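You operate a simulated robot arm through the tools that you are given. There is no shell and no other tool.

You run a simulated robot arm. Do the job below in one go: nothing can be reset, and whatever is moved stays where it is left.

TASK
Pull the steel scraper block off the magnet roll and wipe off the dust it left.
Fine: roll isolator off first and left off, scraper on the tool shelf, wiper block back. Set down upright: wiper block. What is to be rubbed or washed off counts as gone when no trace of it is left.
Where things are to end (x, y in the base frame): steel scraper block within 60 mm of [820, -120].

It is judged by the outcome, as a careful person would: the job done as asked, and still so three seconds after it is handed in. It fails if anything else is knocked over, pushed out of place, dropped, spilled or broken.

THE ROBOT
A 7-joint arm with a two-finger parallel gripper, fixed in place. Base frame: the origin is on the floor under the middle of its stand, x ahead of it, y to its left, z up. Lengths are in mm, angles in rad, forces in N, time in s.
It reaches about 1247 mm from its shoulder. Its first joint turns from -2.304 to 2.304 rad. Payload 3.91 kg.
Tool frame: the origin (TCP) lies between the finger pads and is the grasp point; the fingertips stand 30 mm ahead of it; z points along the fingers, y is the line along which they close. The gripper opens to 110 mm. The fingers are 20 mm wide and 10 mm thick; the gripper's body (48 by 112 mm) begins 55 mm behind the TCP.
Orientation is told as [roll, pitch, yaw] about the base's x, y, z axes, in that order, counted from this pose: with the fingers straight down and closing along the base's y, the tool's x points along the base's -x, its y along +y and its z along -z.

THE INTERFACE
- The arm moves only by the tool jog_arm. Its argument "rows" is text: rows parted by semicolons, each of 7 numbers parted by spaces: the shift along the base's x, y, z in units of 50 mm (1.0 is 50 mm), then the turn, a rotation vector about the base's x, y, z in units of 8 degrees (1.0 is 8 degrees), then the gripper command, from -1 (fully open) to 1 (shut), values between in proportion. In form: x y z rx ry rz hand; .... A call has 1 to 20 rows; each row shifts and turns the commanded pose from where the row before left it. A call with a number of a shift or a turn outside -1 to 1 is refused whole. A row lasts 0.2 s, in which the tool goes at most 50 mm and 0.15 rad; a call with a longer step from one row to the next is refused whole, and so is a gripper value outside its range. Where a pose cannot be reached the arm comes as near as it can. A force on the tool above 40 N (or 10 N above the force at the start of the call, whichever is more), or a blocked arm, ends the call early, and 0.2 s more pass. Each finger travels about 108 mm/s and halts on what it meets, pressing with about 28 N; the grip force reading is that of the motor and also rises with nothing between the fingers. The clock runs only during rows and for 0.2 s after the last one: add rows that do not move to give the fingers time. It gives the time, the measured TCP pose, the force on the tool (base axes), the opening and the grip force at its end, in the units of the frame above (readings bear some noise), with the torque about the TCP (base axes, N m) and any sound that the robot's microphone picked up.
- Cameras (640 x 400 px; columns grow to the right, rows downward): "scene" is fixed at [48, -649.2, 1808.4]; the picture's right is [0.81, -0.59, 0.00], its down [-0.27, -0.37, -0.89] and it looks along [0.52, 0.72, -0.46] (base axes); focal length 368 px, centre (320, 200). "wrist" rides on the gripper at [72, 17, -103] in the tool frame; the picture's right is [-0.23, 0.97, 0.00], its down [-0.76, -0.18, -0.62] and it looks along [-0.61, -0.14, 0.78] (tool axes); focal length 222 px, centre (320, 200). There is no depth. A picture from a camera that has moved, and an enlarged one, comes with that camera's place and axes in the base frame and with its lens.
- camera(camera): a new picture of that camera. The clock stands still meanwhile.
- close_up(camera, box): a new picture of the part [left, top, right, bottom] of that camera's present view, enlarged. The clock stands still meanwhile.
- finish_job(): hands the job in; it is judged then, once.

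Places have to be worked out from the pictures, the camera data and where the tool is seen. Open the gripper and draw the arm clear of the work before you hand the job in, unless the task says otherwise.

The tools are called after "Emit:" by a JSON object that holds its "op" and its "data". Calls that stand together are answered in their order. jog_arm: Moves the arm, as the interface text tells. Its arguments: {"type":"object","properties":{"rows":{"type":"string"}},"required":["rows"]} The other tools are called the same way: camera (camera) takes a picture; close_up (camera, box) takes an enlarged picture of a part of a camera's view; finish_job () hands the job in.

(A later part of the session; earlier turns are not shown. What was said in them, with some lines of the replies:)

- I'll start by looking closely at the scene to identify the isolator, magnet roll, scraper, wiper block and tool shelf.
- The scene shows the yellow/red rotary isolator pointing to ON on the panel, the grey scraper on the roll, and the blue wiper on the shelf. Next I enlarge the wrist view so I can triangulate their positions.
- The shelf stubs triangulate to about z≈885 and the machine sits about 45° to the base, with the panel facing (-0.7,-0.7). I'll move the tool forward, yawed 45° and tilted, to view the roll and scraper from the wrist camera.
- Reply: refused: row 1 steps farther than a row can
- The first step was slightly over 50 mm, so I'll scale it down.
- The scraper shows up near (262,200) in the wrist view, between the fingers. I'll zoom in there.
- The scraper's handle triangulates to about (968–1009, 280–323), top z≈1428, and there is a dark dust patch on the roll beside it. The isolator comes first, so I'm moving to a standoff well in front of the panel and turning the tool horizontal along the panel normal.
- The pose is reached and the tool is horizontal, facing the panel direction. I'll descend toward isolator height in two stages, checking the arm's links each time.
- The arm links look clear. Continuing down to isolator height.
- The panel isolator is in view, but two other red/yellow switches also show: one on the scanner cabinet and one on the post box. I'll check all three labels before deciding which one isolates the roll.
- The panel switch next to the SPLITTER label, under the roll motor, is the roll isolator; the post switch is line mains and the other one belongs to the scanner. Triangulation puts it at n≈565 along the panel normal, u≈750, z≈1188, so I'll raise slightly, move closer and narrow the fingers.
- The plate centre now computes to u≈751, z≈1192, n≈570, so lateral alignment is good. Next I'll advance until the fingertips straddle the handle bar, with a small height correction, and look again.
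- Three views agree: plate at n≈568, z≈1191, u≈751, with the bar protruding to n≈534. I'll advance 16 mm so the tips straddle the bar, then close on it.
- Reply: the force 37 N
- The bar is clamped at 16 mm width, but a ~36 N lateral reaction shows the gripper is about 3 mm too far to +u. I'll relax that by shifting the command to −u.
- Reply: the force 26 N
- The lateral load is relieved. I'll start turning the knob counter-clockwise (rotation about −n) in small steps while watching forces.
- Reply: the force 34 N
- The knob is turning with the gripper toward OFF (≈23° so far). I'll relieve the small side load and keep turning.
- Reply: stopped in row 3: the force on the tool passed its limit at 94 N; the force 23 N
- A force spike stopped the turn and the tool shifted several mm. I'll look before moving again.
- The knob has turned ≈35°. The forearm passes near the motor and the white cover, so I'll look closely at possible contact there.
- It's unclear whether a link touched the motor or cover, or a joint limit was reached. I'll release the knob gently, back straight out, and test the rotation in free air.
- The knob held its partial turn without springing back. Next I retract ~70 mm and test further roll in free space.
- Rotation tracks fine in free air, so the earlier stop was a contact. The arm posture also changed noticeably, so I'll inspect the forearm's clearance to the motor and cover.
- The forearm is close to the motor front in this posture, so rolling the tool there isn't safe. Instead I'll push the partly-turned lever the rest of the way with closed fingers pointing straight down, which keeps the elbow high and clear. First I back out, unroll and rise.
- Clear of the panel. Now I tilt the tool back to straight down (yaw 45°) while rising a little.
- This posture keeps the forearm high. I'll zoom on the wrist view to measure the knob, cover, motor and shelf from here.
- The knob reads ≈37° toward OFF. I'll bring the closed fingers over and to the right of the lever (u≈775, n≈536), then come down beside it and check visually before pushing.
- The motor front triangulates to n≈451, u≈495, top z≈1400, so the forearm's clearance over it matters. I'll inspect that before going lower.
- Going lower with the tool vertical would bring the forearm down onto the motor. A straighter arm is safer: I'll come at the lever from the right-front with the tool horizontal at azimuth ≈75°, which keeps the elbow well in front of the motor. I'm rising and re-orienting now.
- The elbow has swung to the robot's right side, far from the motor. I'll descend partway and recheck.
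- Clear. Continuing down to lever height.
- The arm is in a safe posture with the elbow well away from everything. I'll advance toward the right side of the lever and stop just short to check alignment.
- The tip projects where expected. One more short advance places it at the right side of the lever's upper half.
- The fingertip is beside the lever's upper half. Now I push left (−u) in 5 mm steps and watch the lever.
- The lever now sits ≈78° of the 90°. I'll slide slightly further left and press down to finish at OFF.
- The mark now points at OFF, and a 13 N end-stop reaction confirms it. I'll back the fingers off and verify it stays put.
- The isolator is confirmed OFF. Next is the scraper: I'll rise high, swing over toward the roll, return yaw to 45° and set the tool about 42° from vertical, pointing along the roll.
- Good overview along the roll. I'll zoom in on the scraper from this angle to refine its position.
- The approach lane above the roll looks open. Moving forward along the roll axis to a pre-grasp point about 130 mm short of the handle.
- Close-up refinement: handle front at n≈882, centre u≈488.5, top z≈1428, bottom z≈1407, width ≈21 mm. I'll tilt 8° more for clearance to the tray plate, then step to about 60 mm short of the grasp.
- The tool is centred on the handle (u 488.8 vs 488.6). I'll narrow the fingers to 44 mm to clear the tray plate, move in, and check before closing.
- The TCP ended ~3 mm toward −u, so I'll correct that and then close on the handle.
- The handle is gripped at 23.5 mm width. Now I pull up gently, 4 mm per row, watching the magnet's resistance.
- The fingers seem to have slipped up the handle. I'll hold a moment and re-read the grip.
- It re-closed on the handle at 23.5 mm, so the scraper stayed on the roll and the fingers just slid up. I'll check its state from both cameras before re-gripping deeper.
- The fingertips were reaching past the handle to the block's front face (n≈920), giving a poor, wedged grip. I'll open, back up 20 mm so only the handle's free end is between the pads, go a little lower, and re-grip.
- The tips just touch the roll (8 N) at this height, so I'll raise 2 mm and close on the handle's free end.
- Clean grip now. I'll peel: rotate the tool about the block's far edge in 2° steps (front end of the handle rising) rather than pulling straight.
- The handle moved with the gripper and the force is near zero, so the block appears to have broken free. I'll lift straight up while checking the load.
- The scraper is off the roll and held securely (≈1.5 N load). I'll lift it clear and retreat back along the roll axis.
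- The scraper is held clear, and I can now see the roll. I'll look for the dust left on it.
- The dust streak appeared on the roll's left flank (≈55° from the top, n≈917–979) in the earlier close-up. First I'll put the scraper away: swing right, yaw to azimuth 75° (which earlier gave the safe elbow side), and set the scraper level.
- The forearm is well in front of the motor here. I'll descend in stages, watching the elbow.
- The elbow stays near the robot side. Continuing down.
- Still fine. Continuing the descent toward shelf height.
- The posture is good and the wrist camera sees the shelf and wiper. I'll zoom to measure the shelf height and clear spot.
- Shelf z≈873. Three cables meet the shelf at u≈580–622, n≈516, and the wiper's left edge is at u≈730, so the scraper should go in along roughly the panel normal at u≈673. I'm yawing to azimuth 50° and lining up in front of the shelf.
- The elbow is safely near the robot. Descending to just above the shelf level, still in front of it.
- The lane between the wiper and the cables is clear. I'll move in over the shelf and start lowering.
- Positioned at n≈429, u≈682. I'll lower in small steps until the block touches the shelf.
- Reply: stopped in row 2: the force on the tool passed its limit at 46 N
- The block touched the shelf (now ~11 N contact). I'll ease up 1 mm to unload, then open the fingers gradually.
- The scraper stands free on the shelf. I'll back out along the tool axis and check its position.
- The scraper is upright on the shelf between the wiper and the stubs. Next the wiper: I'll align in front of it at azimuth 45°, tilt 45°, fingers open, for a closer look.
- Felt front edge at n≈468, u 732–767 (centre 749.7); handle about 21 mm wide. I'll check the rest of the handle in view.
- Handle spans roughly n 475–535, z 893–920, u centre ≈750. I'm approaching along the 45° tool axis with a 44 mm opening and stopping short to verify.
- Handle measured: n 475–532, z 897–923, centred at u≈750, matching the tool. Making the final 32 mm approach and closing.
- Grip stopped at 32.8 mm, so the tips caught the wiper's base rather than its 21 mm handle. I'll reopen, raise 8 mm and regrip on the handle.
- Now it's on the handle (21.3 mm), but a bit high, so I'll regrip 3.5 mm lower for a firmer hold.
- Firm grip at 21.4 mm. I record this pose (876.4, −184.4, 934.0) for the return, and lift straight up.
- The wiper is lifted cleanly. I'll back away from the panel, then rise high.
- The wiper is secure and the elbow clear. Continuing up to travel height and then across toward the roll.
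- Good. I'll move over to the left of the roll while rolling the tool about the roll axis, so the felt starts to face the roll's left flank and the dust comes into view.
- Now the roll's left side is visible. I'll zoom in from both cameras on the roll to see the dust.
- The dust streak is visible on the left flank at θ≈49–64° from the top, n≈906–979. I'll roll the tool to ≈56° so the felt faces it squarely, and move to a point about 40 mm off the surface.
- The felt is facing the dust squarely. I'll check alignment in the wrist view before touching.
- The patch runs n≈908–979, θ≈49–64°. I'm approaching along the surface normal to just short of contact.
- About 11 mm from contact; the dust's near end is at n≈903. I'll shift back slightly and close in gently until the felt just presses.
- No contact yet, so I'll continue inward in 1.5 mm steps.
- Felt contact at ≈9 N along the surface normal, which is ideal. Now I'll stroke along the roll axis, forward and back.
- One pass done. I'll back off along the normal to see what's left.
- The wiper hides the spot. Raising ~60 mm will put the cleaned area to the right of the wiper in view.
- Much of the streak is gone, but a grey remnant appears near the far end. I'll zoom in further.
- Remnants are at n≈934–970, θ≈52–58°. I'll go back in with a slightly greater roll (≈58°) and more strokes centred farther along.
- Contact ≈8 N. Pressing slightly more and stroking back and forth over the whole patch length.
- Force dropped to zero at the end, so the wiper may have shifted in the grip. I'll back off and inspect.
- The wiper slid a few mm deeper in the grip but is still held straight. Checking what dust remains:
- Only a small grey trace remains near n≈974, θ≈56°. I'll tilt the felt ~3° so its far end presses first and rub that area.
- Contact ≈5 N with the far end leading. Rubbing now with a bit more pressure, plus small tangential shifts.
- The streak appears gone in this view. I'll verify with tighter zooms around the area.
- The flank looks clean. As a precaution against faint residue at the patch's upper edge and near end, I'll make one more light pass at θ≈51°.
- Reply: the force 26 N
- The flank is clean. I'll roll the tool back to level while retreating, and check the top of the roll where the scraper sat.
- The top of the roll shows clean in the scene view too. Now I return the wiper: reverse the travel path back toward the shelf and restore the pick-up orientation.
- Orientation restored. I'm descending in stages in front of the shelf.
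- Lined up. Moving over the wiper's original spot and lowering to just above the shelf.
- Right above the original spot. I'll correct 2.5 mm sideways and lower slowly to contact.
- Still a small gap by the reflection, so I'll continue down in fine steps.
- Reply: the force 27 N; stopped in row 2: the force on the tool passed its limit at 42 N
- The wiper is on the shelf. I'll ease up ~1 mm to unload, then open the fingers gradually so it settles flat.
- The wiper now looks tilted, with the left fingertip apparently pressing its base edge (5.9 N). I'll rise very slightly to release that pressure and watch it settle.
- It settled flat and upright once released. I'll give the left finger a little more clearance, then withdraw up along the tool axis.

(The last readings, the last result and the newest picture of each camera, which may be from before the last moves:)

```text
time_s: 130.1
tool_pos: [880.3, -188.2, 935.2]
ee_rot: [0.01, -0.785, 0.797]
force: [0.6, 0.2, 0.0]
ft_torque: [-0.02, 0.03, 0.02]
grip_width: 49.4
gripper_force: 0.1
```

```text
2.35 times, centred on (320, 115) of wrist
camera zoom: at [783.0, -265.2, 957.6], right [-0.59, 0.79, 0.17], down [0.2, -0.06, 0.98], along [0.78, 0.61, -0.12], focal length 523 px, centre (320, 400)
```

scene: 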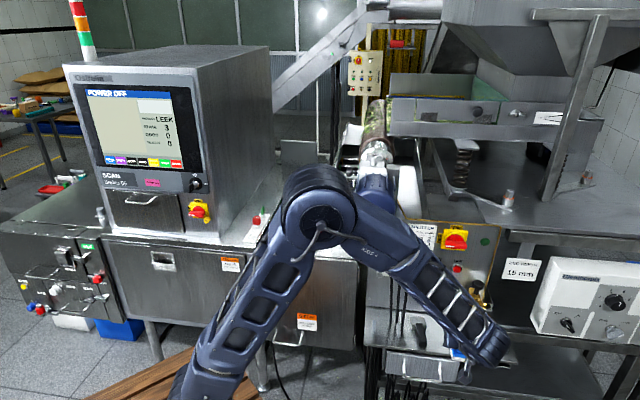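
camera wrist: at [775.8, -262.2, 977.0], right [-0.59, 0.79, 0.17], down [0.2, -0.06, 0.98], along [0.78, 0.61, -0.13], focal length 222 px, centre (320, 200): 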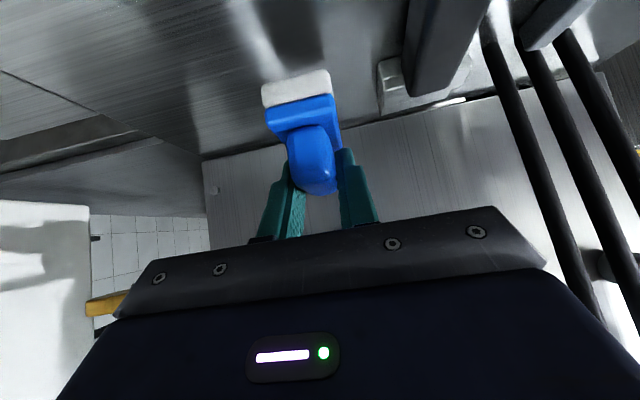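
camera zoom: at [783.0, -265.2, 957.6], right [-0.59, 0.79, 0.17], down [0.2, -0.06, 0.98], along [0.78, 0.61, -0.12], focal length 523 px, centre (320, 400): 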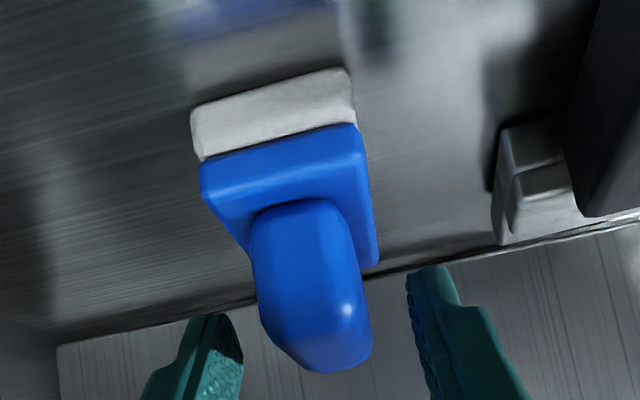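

Clear on both sides. Withdrawing back and up along the tool axis.

Emit:
{"op": "jog_arm", "data": {"rows": "-0.15 -0.15 0.22 0 0 0 0.1; -0.3 -0.3 0.43 0 0 0 0.1; -0.35 -0.35 0.5 0 0 0 0.1; -0.4 -0.4 0.5 0 0 0 0.1; -0.4 -0.4 0.4 0 0 0 0.1; 0 0 0 0 0 0 0.1"}}

Emit:
{"op": "camera", "data": {"camera": "wrist"}}

Emit:
{"op": "close_up", "data": {"camera": "wrist", "box": [240, 10, 420, 150]}}

Emit:
{"op": "camera", "data": {"camera": "scene"}}

```text
time_s: 131.5
tool_pos: [801.2, -268.1, 1038.1]
ee_rot: [0.01, -0.786, 0.795]
force: [0.1, -0.5, -0.6]
ft_torque: [-0.01, -0.02, 0.03]
grip_width: 49.6
gripper_force: 0.0
```

```text
taken
camera wrist: at [704.8, -345.5, 1059.8], right [-0.59, 0.79, 0.17], down [0.2, -0.06, 0.98], along [0.78, 0.61, -0.12], focal length 222 px, centre (320, 200)
```

wrist: 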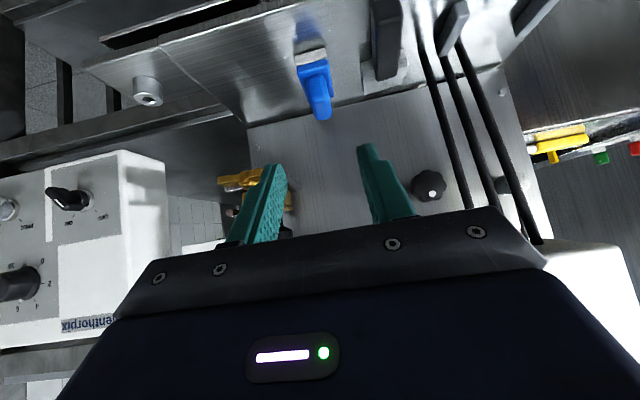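

```text
2.86 times, centred on (330, 80) of wrist
camera zoom: at [704.8, -345.5, 1059.8], right [-0.59, 0.79, 0.17], down [0.2, -0.06, 0.98], along [0.78, 0.61, -0.12], focal length 635 px, centre (291, 543)
```

zoom: 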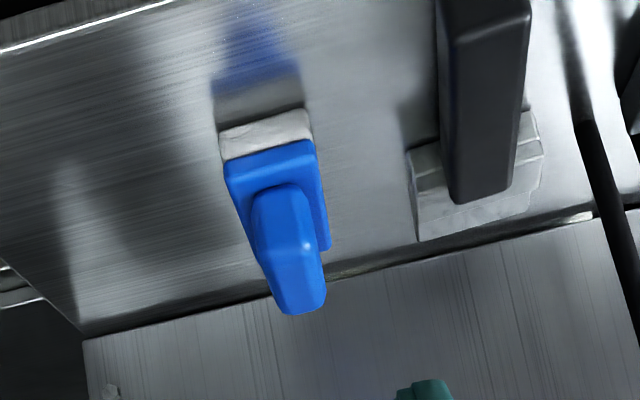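

```text
taken
```

scene: 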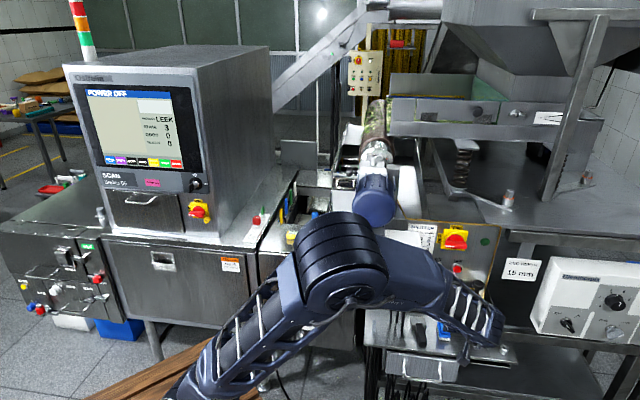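

The wiper stands upright within ~3 mm of its original spot. I'll raise the arm clear and then re-check the roll from the same viewpoint as at the start.

Emit:
{"op": "jog_arm", "data": {"rows": "-0.4 -0.35 0.3 0 0 0 0.1; -0.3 -0.2 0.6 0 0 0 0.1; 0 0 0.95 0 0 0 0.1; 0 0 0.95 0 0 0 0.1; 0 0 0.95 0 0 0 0.1; 0 0 0.95 0 0 0 0.1; 0 0 0.95 0 0 0 0.1; 0 0 0.95 0 0 0 0.1; 0 0 0.95 0 0 0 -0.5; 0 0 0.95 0 0 0 -1; 0 0 0.95 0 0 0 -1; 0 0 0.95 0 0 0 -1"}}

Emit:
{"op": "camera", "data": {"camera": "scene"}}

```text
time_s: 134.1
tool_pos: [765.0, -295.7, 1556.8]
ee_rot: [0.011, -0.786, 0.795]
force: [-0.2, 0.5, 0.4]
ft_torque: [0.01, 0.02, 0.0]
grip_width: 109.9
gripper_force: 0.0
```

```text
taken
```

scene: 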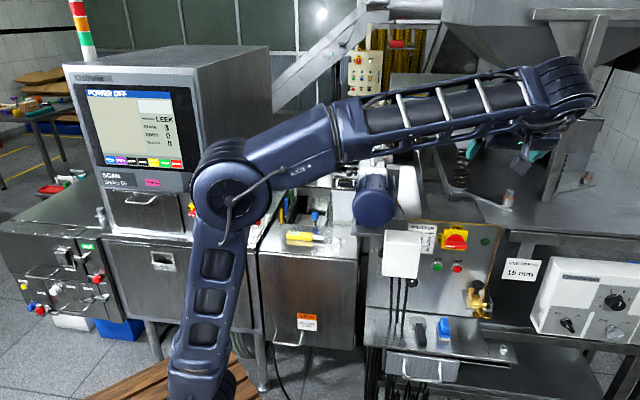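

Emit:
{"op": "close_up", "data": {"camera": "scene", "box": [360, 290, 520, 390]}}

Emit:
{"op": "close_up", "data": {"camera": "scene", "box": [370, 210, 510, 300]}}

Emit:
{"op": "jog_arm", "data": {"rows": "-0.4 0.65 0.05 0 0 0 -1; -0.4 0.65 0.05 0 0 0 -1; -0.4 0.65 0.05 0 0 0 -1; -0.4 0.65 0.05 0 0 0 -1; -0.4 0.65 0.05 0 0 0 -1; -0.3 0.7 0 0 0 0 -1; -0.1 0.8 0 -0.5 0.5 0 -1; 0.1 0.8 0 -0.5 0.5 0 -1; 0.2 0.8 0 -0.5 0.5 0 -1; 0.2 0.8 0 -0.4 0.4 0 -1; 0.2 0.8 0 0 0 0 -1; 0.2 0.8 0 0 0 0 -1; 0 0 0 0 0 0 -1"}}

Emit:
{"op": "camera", "data": {"camera": "wrist"}}

Emit:
{"op": "camera", "data": {"camera": "scene"}}

```text
4.00 times, centred on (440, 340) of scene
camera zoom: at [48.0, -649.2, 1808.4], right [0.81, -0.59, 0.0], down [-0.27, -0.37, -0.89], along [0.52, 0.72, -0.46], focal length 1473 px, centre (-160, -360)
```

zoom: 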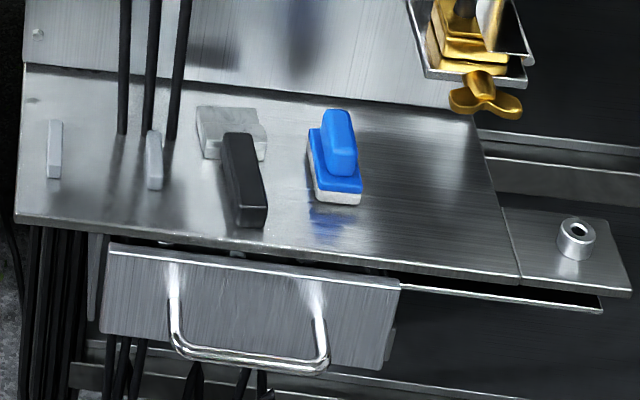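

```text
4.44 times, centred on (440, 255) of scene
camera zoom: at [48.0, -649.2, 1808.4], right [0.81, -0.59, 0.0], down [-0.27, -0.37, -0.89], along [0.52, 0.72, -0.46], focal length 1636 px, centre (-213, -44)
```

zoom: 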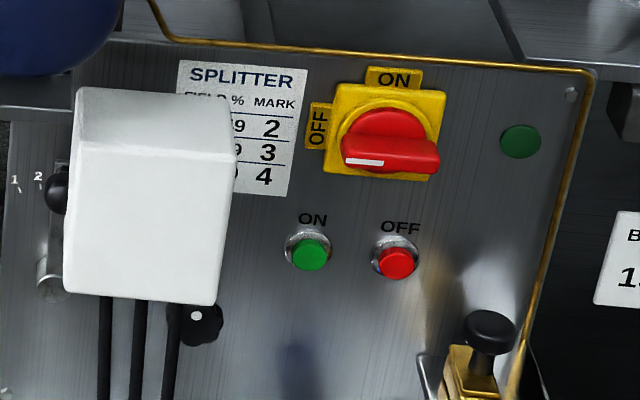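

```text
time_s: 136.9
tool_pos: [689.6, 142.9, 1570.2]
ee_rot: [0.014, -0.41, 0.794]
force: [1.5, -0.2, 0.6]
ft_torque: [-0.01, 0.0, 0.01]
grip_width: 110.0
gripper_force: 0.0
```

```text
taken
camera wrist: at [604.2, 78.2, 1636.8], right [-0.55, 0.83, 0.1], down [0.45, 0.19, 0.87], along [0.7, 0.53, -0.48], focal length 222 px, centre (320, 200)
```

wrist: 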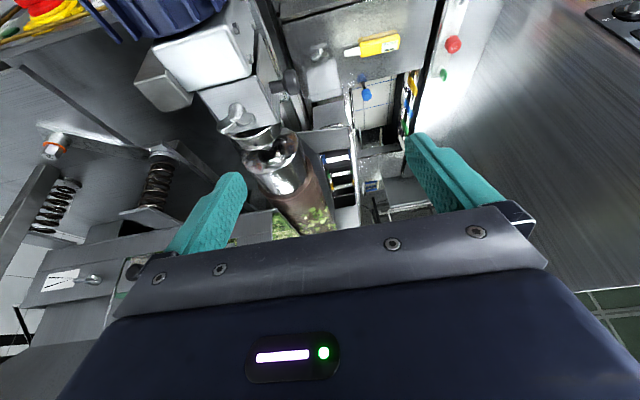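

```text
taken
```

scene: 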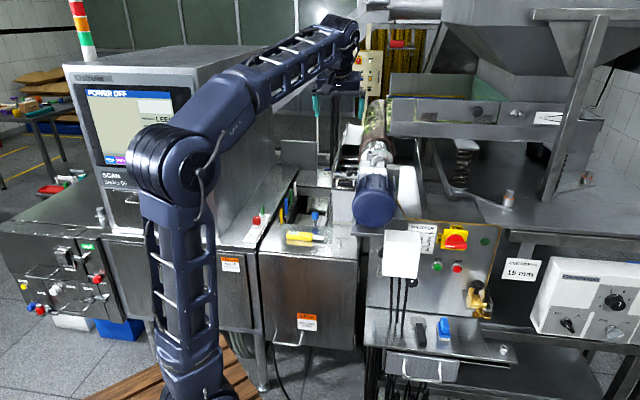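

The shelf looks right: scraper at about (805–835, −110…−150) within tolerance, wiper upright, isolator OFF. A final check of the roll from a similar viewpoint to the first dust sighting:

Emit:
{"op": "close_up", "data": {"camera": "wrist", "box": [265, 150, 345, 235]}}

Emit:
{"op": "jog_arm", "data": {"rows": "-0.3 0.9 0 0 0 0 -1; -0.3 0.9 0.1 0 0 0 -1; 0 0 0 0 0 0 -1"}}

Emit:
{"op": "close_up", "data": {"camera": "wrist", "box": [220, 140, 340, 235]}}

Emit:
{"op": "close_up", "data": {"camera": "scene", "box": [360, 95, 410, 150]}}

```text
4.71 times, centred on (305, 192) of wrist
camera zoom: at [604.2, 78.2, 1636.8], right [-0.55, 0.83, 0.1], down [0.45, 0.19, 0.87], along [0.7, 0.53, -0.48], focal length 1045 px, centre (391, 235)
```

zoom: 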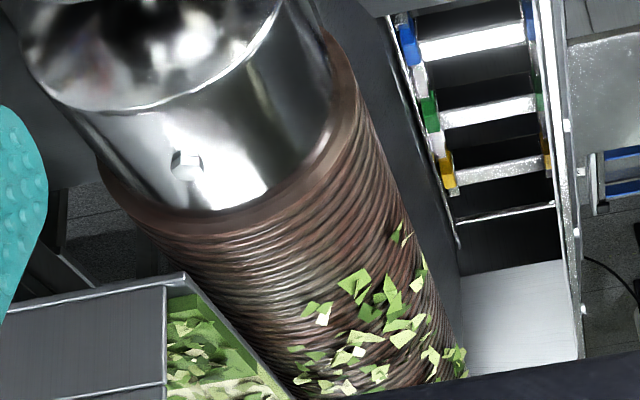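

```text
time_s: 137.7
tool_pos: [660.1, 237.5, 1572.7]
ee_rot: [0.015, -0.411, 0.791]
force: [0.5, 0.1, -0.7]
ft_torque: [0.02, 0.0, 0.0]
grip_width: 110.1
gripper_force: 0.1
```

```text
4.21 times, centred on (280, 188) of wrist
camera zoom: at [574.2, 172.0, 1639.4], right [-0.55, 0.83, 0.1], down [0.45, 0.19, 0.87], along [0.7, 0.53, -0.48], focal length 935 px, centre (488, 253)
```

zoom: 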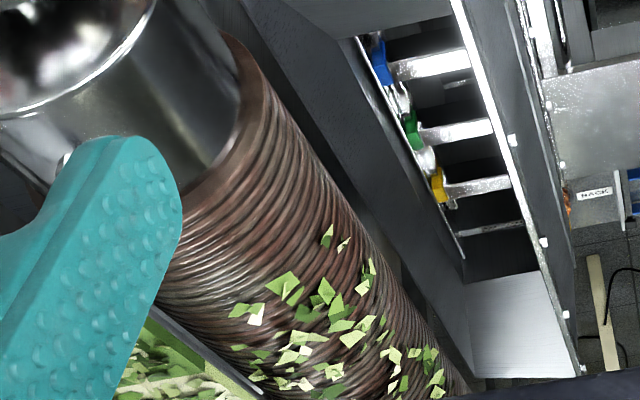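

```text
7.27 times, centred on (385, 122) of scene
camera zoom: at [48.0, -649.2, 1808.4], right [0.81, -0.59, 0.0], down [-0.27, -0.37, -0.89], along [0.52, 0.72, -0.46], focal length 2678 px, centre (-153, 764)
```

zoom: 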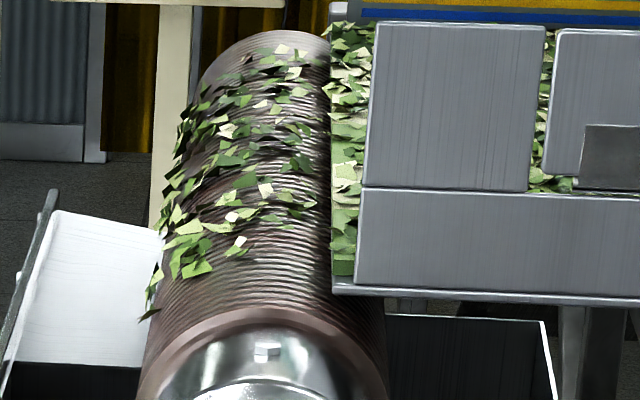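

The roll flank looks clean. One last magnified check of the former dust area.

Emit:
{"op": "close_up", "data": {"camera": "wrist", "box": [262, 165, 312, 215]}}

Emit:
{"op": "close_up", "data": {"camera": "scene", "box": [390, 305, 470, 365]}}

Emit:
{"op": "camera", "data": {"camera": "scene"}}

```text
8.00 times, centred on (287, 190) of wrist
camera zoom: at [574.2, 172.0, 1639.4], right [-0.55, 0.83, 0.1], down [0.45, 0.19, 0.87], along [0.7, 0.53, -0.48], focal length 1777 px, centre (584, 280)
```

zoom: 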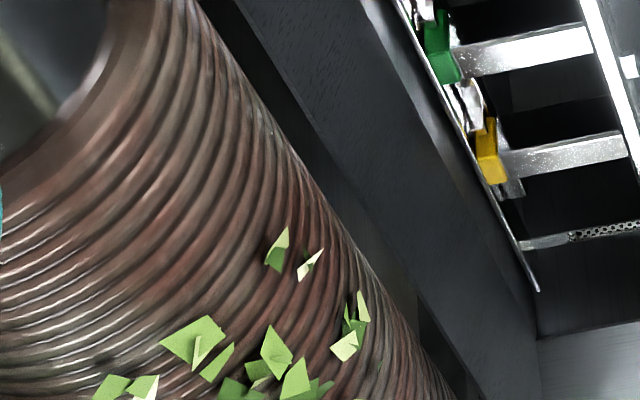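

```text
6.67 times, centred on (430, 335) of scene
camera zoom: at [48.0, -649.2, 1808.4], right [0.81, -0.59, 0.0], down [-0.27, -0.37, -0.89], along [0.52, 0.72, -0.46], focal length 2454 px, centre (-413, -700)
```

zoom: 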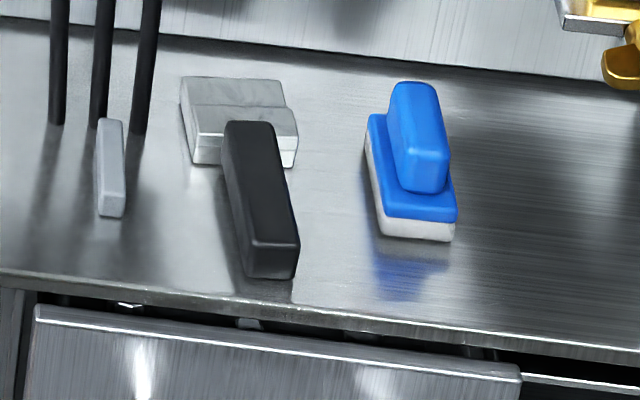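

```text
taken
```

scene: 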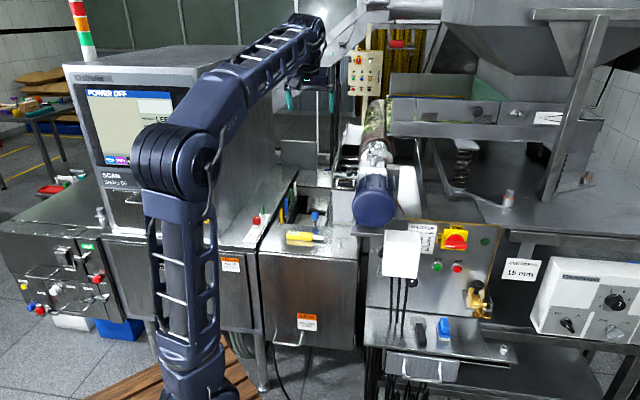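

Everything checks out. The isolator is OFF, the scraper rests on the tool shelf near (834, −114), the wiper is back upright in its place, and the roll shows no dust. The gripper is open and the arm is clear, so I'm handing the job in.

Emit:
{"op": "finish_job", "data": {}}

```text
The job is handed in.
```

The steel scraper block is off the magnet roll and the dust it left is wiped away. I've handed the job in.

- **Isolator:** I turned the roll isolator to OFF first, and it was still OFF when I last checked.
- **Scraper:** it sits on the tool shelf with its block at about (834, −114), roughly 15 mm from the target. Measured to the middle of the whole tool, handle included, it is about 30 mm off, still well inside the 60 mm limit.
- **Dust:** I wiped the streak on the roll's left side in several passes. The last magnified views from the wrist camera show no trace left.
- **Wiper block:** it is back upright on the shelf, within about 3 mm of where it started. It tilted briefly as I let go, then settled flat.
- **Arm:** the gripper is open and the arm is clear of the machine.

**Contact while turning the isolator:** on my first try a force spike of 94 N stopped the arm. Most likely the forearm touched the roll motor, though it could have been the white cover. I backed off and finished the turn from a clearer angle. In the later views the motor and cover look unmoved and undamaged.
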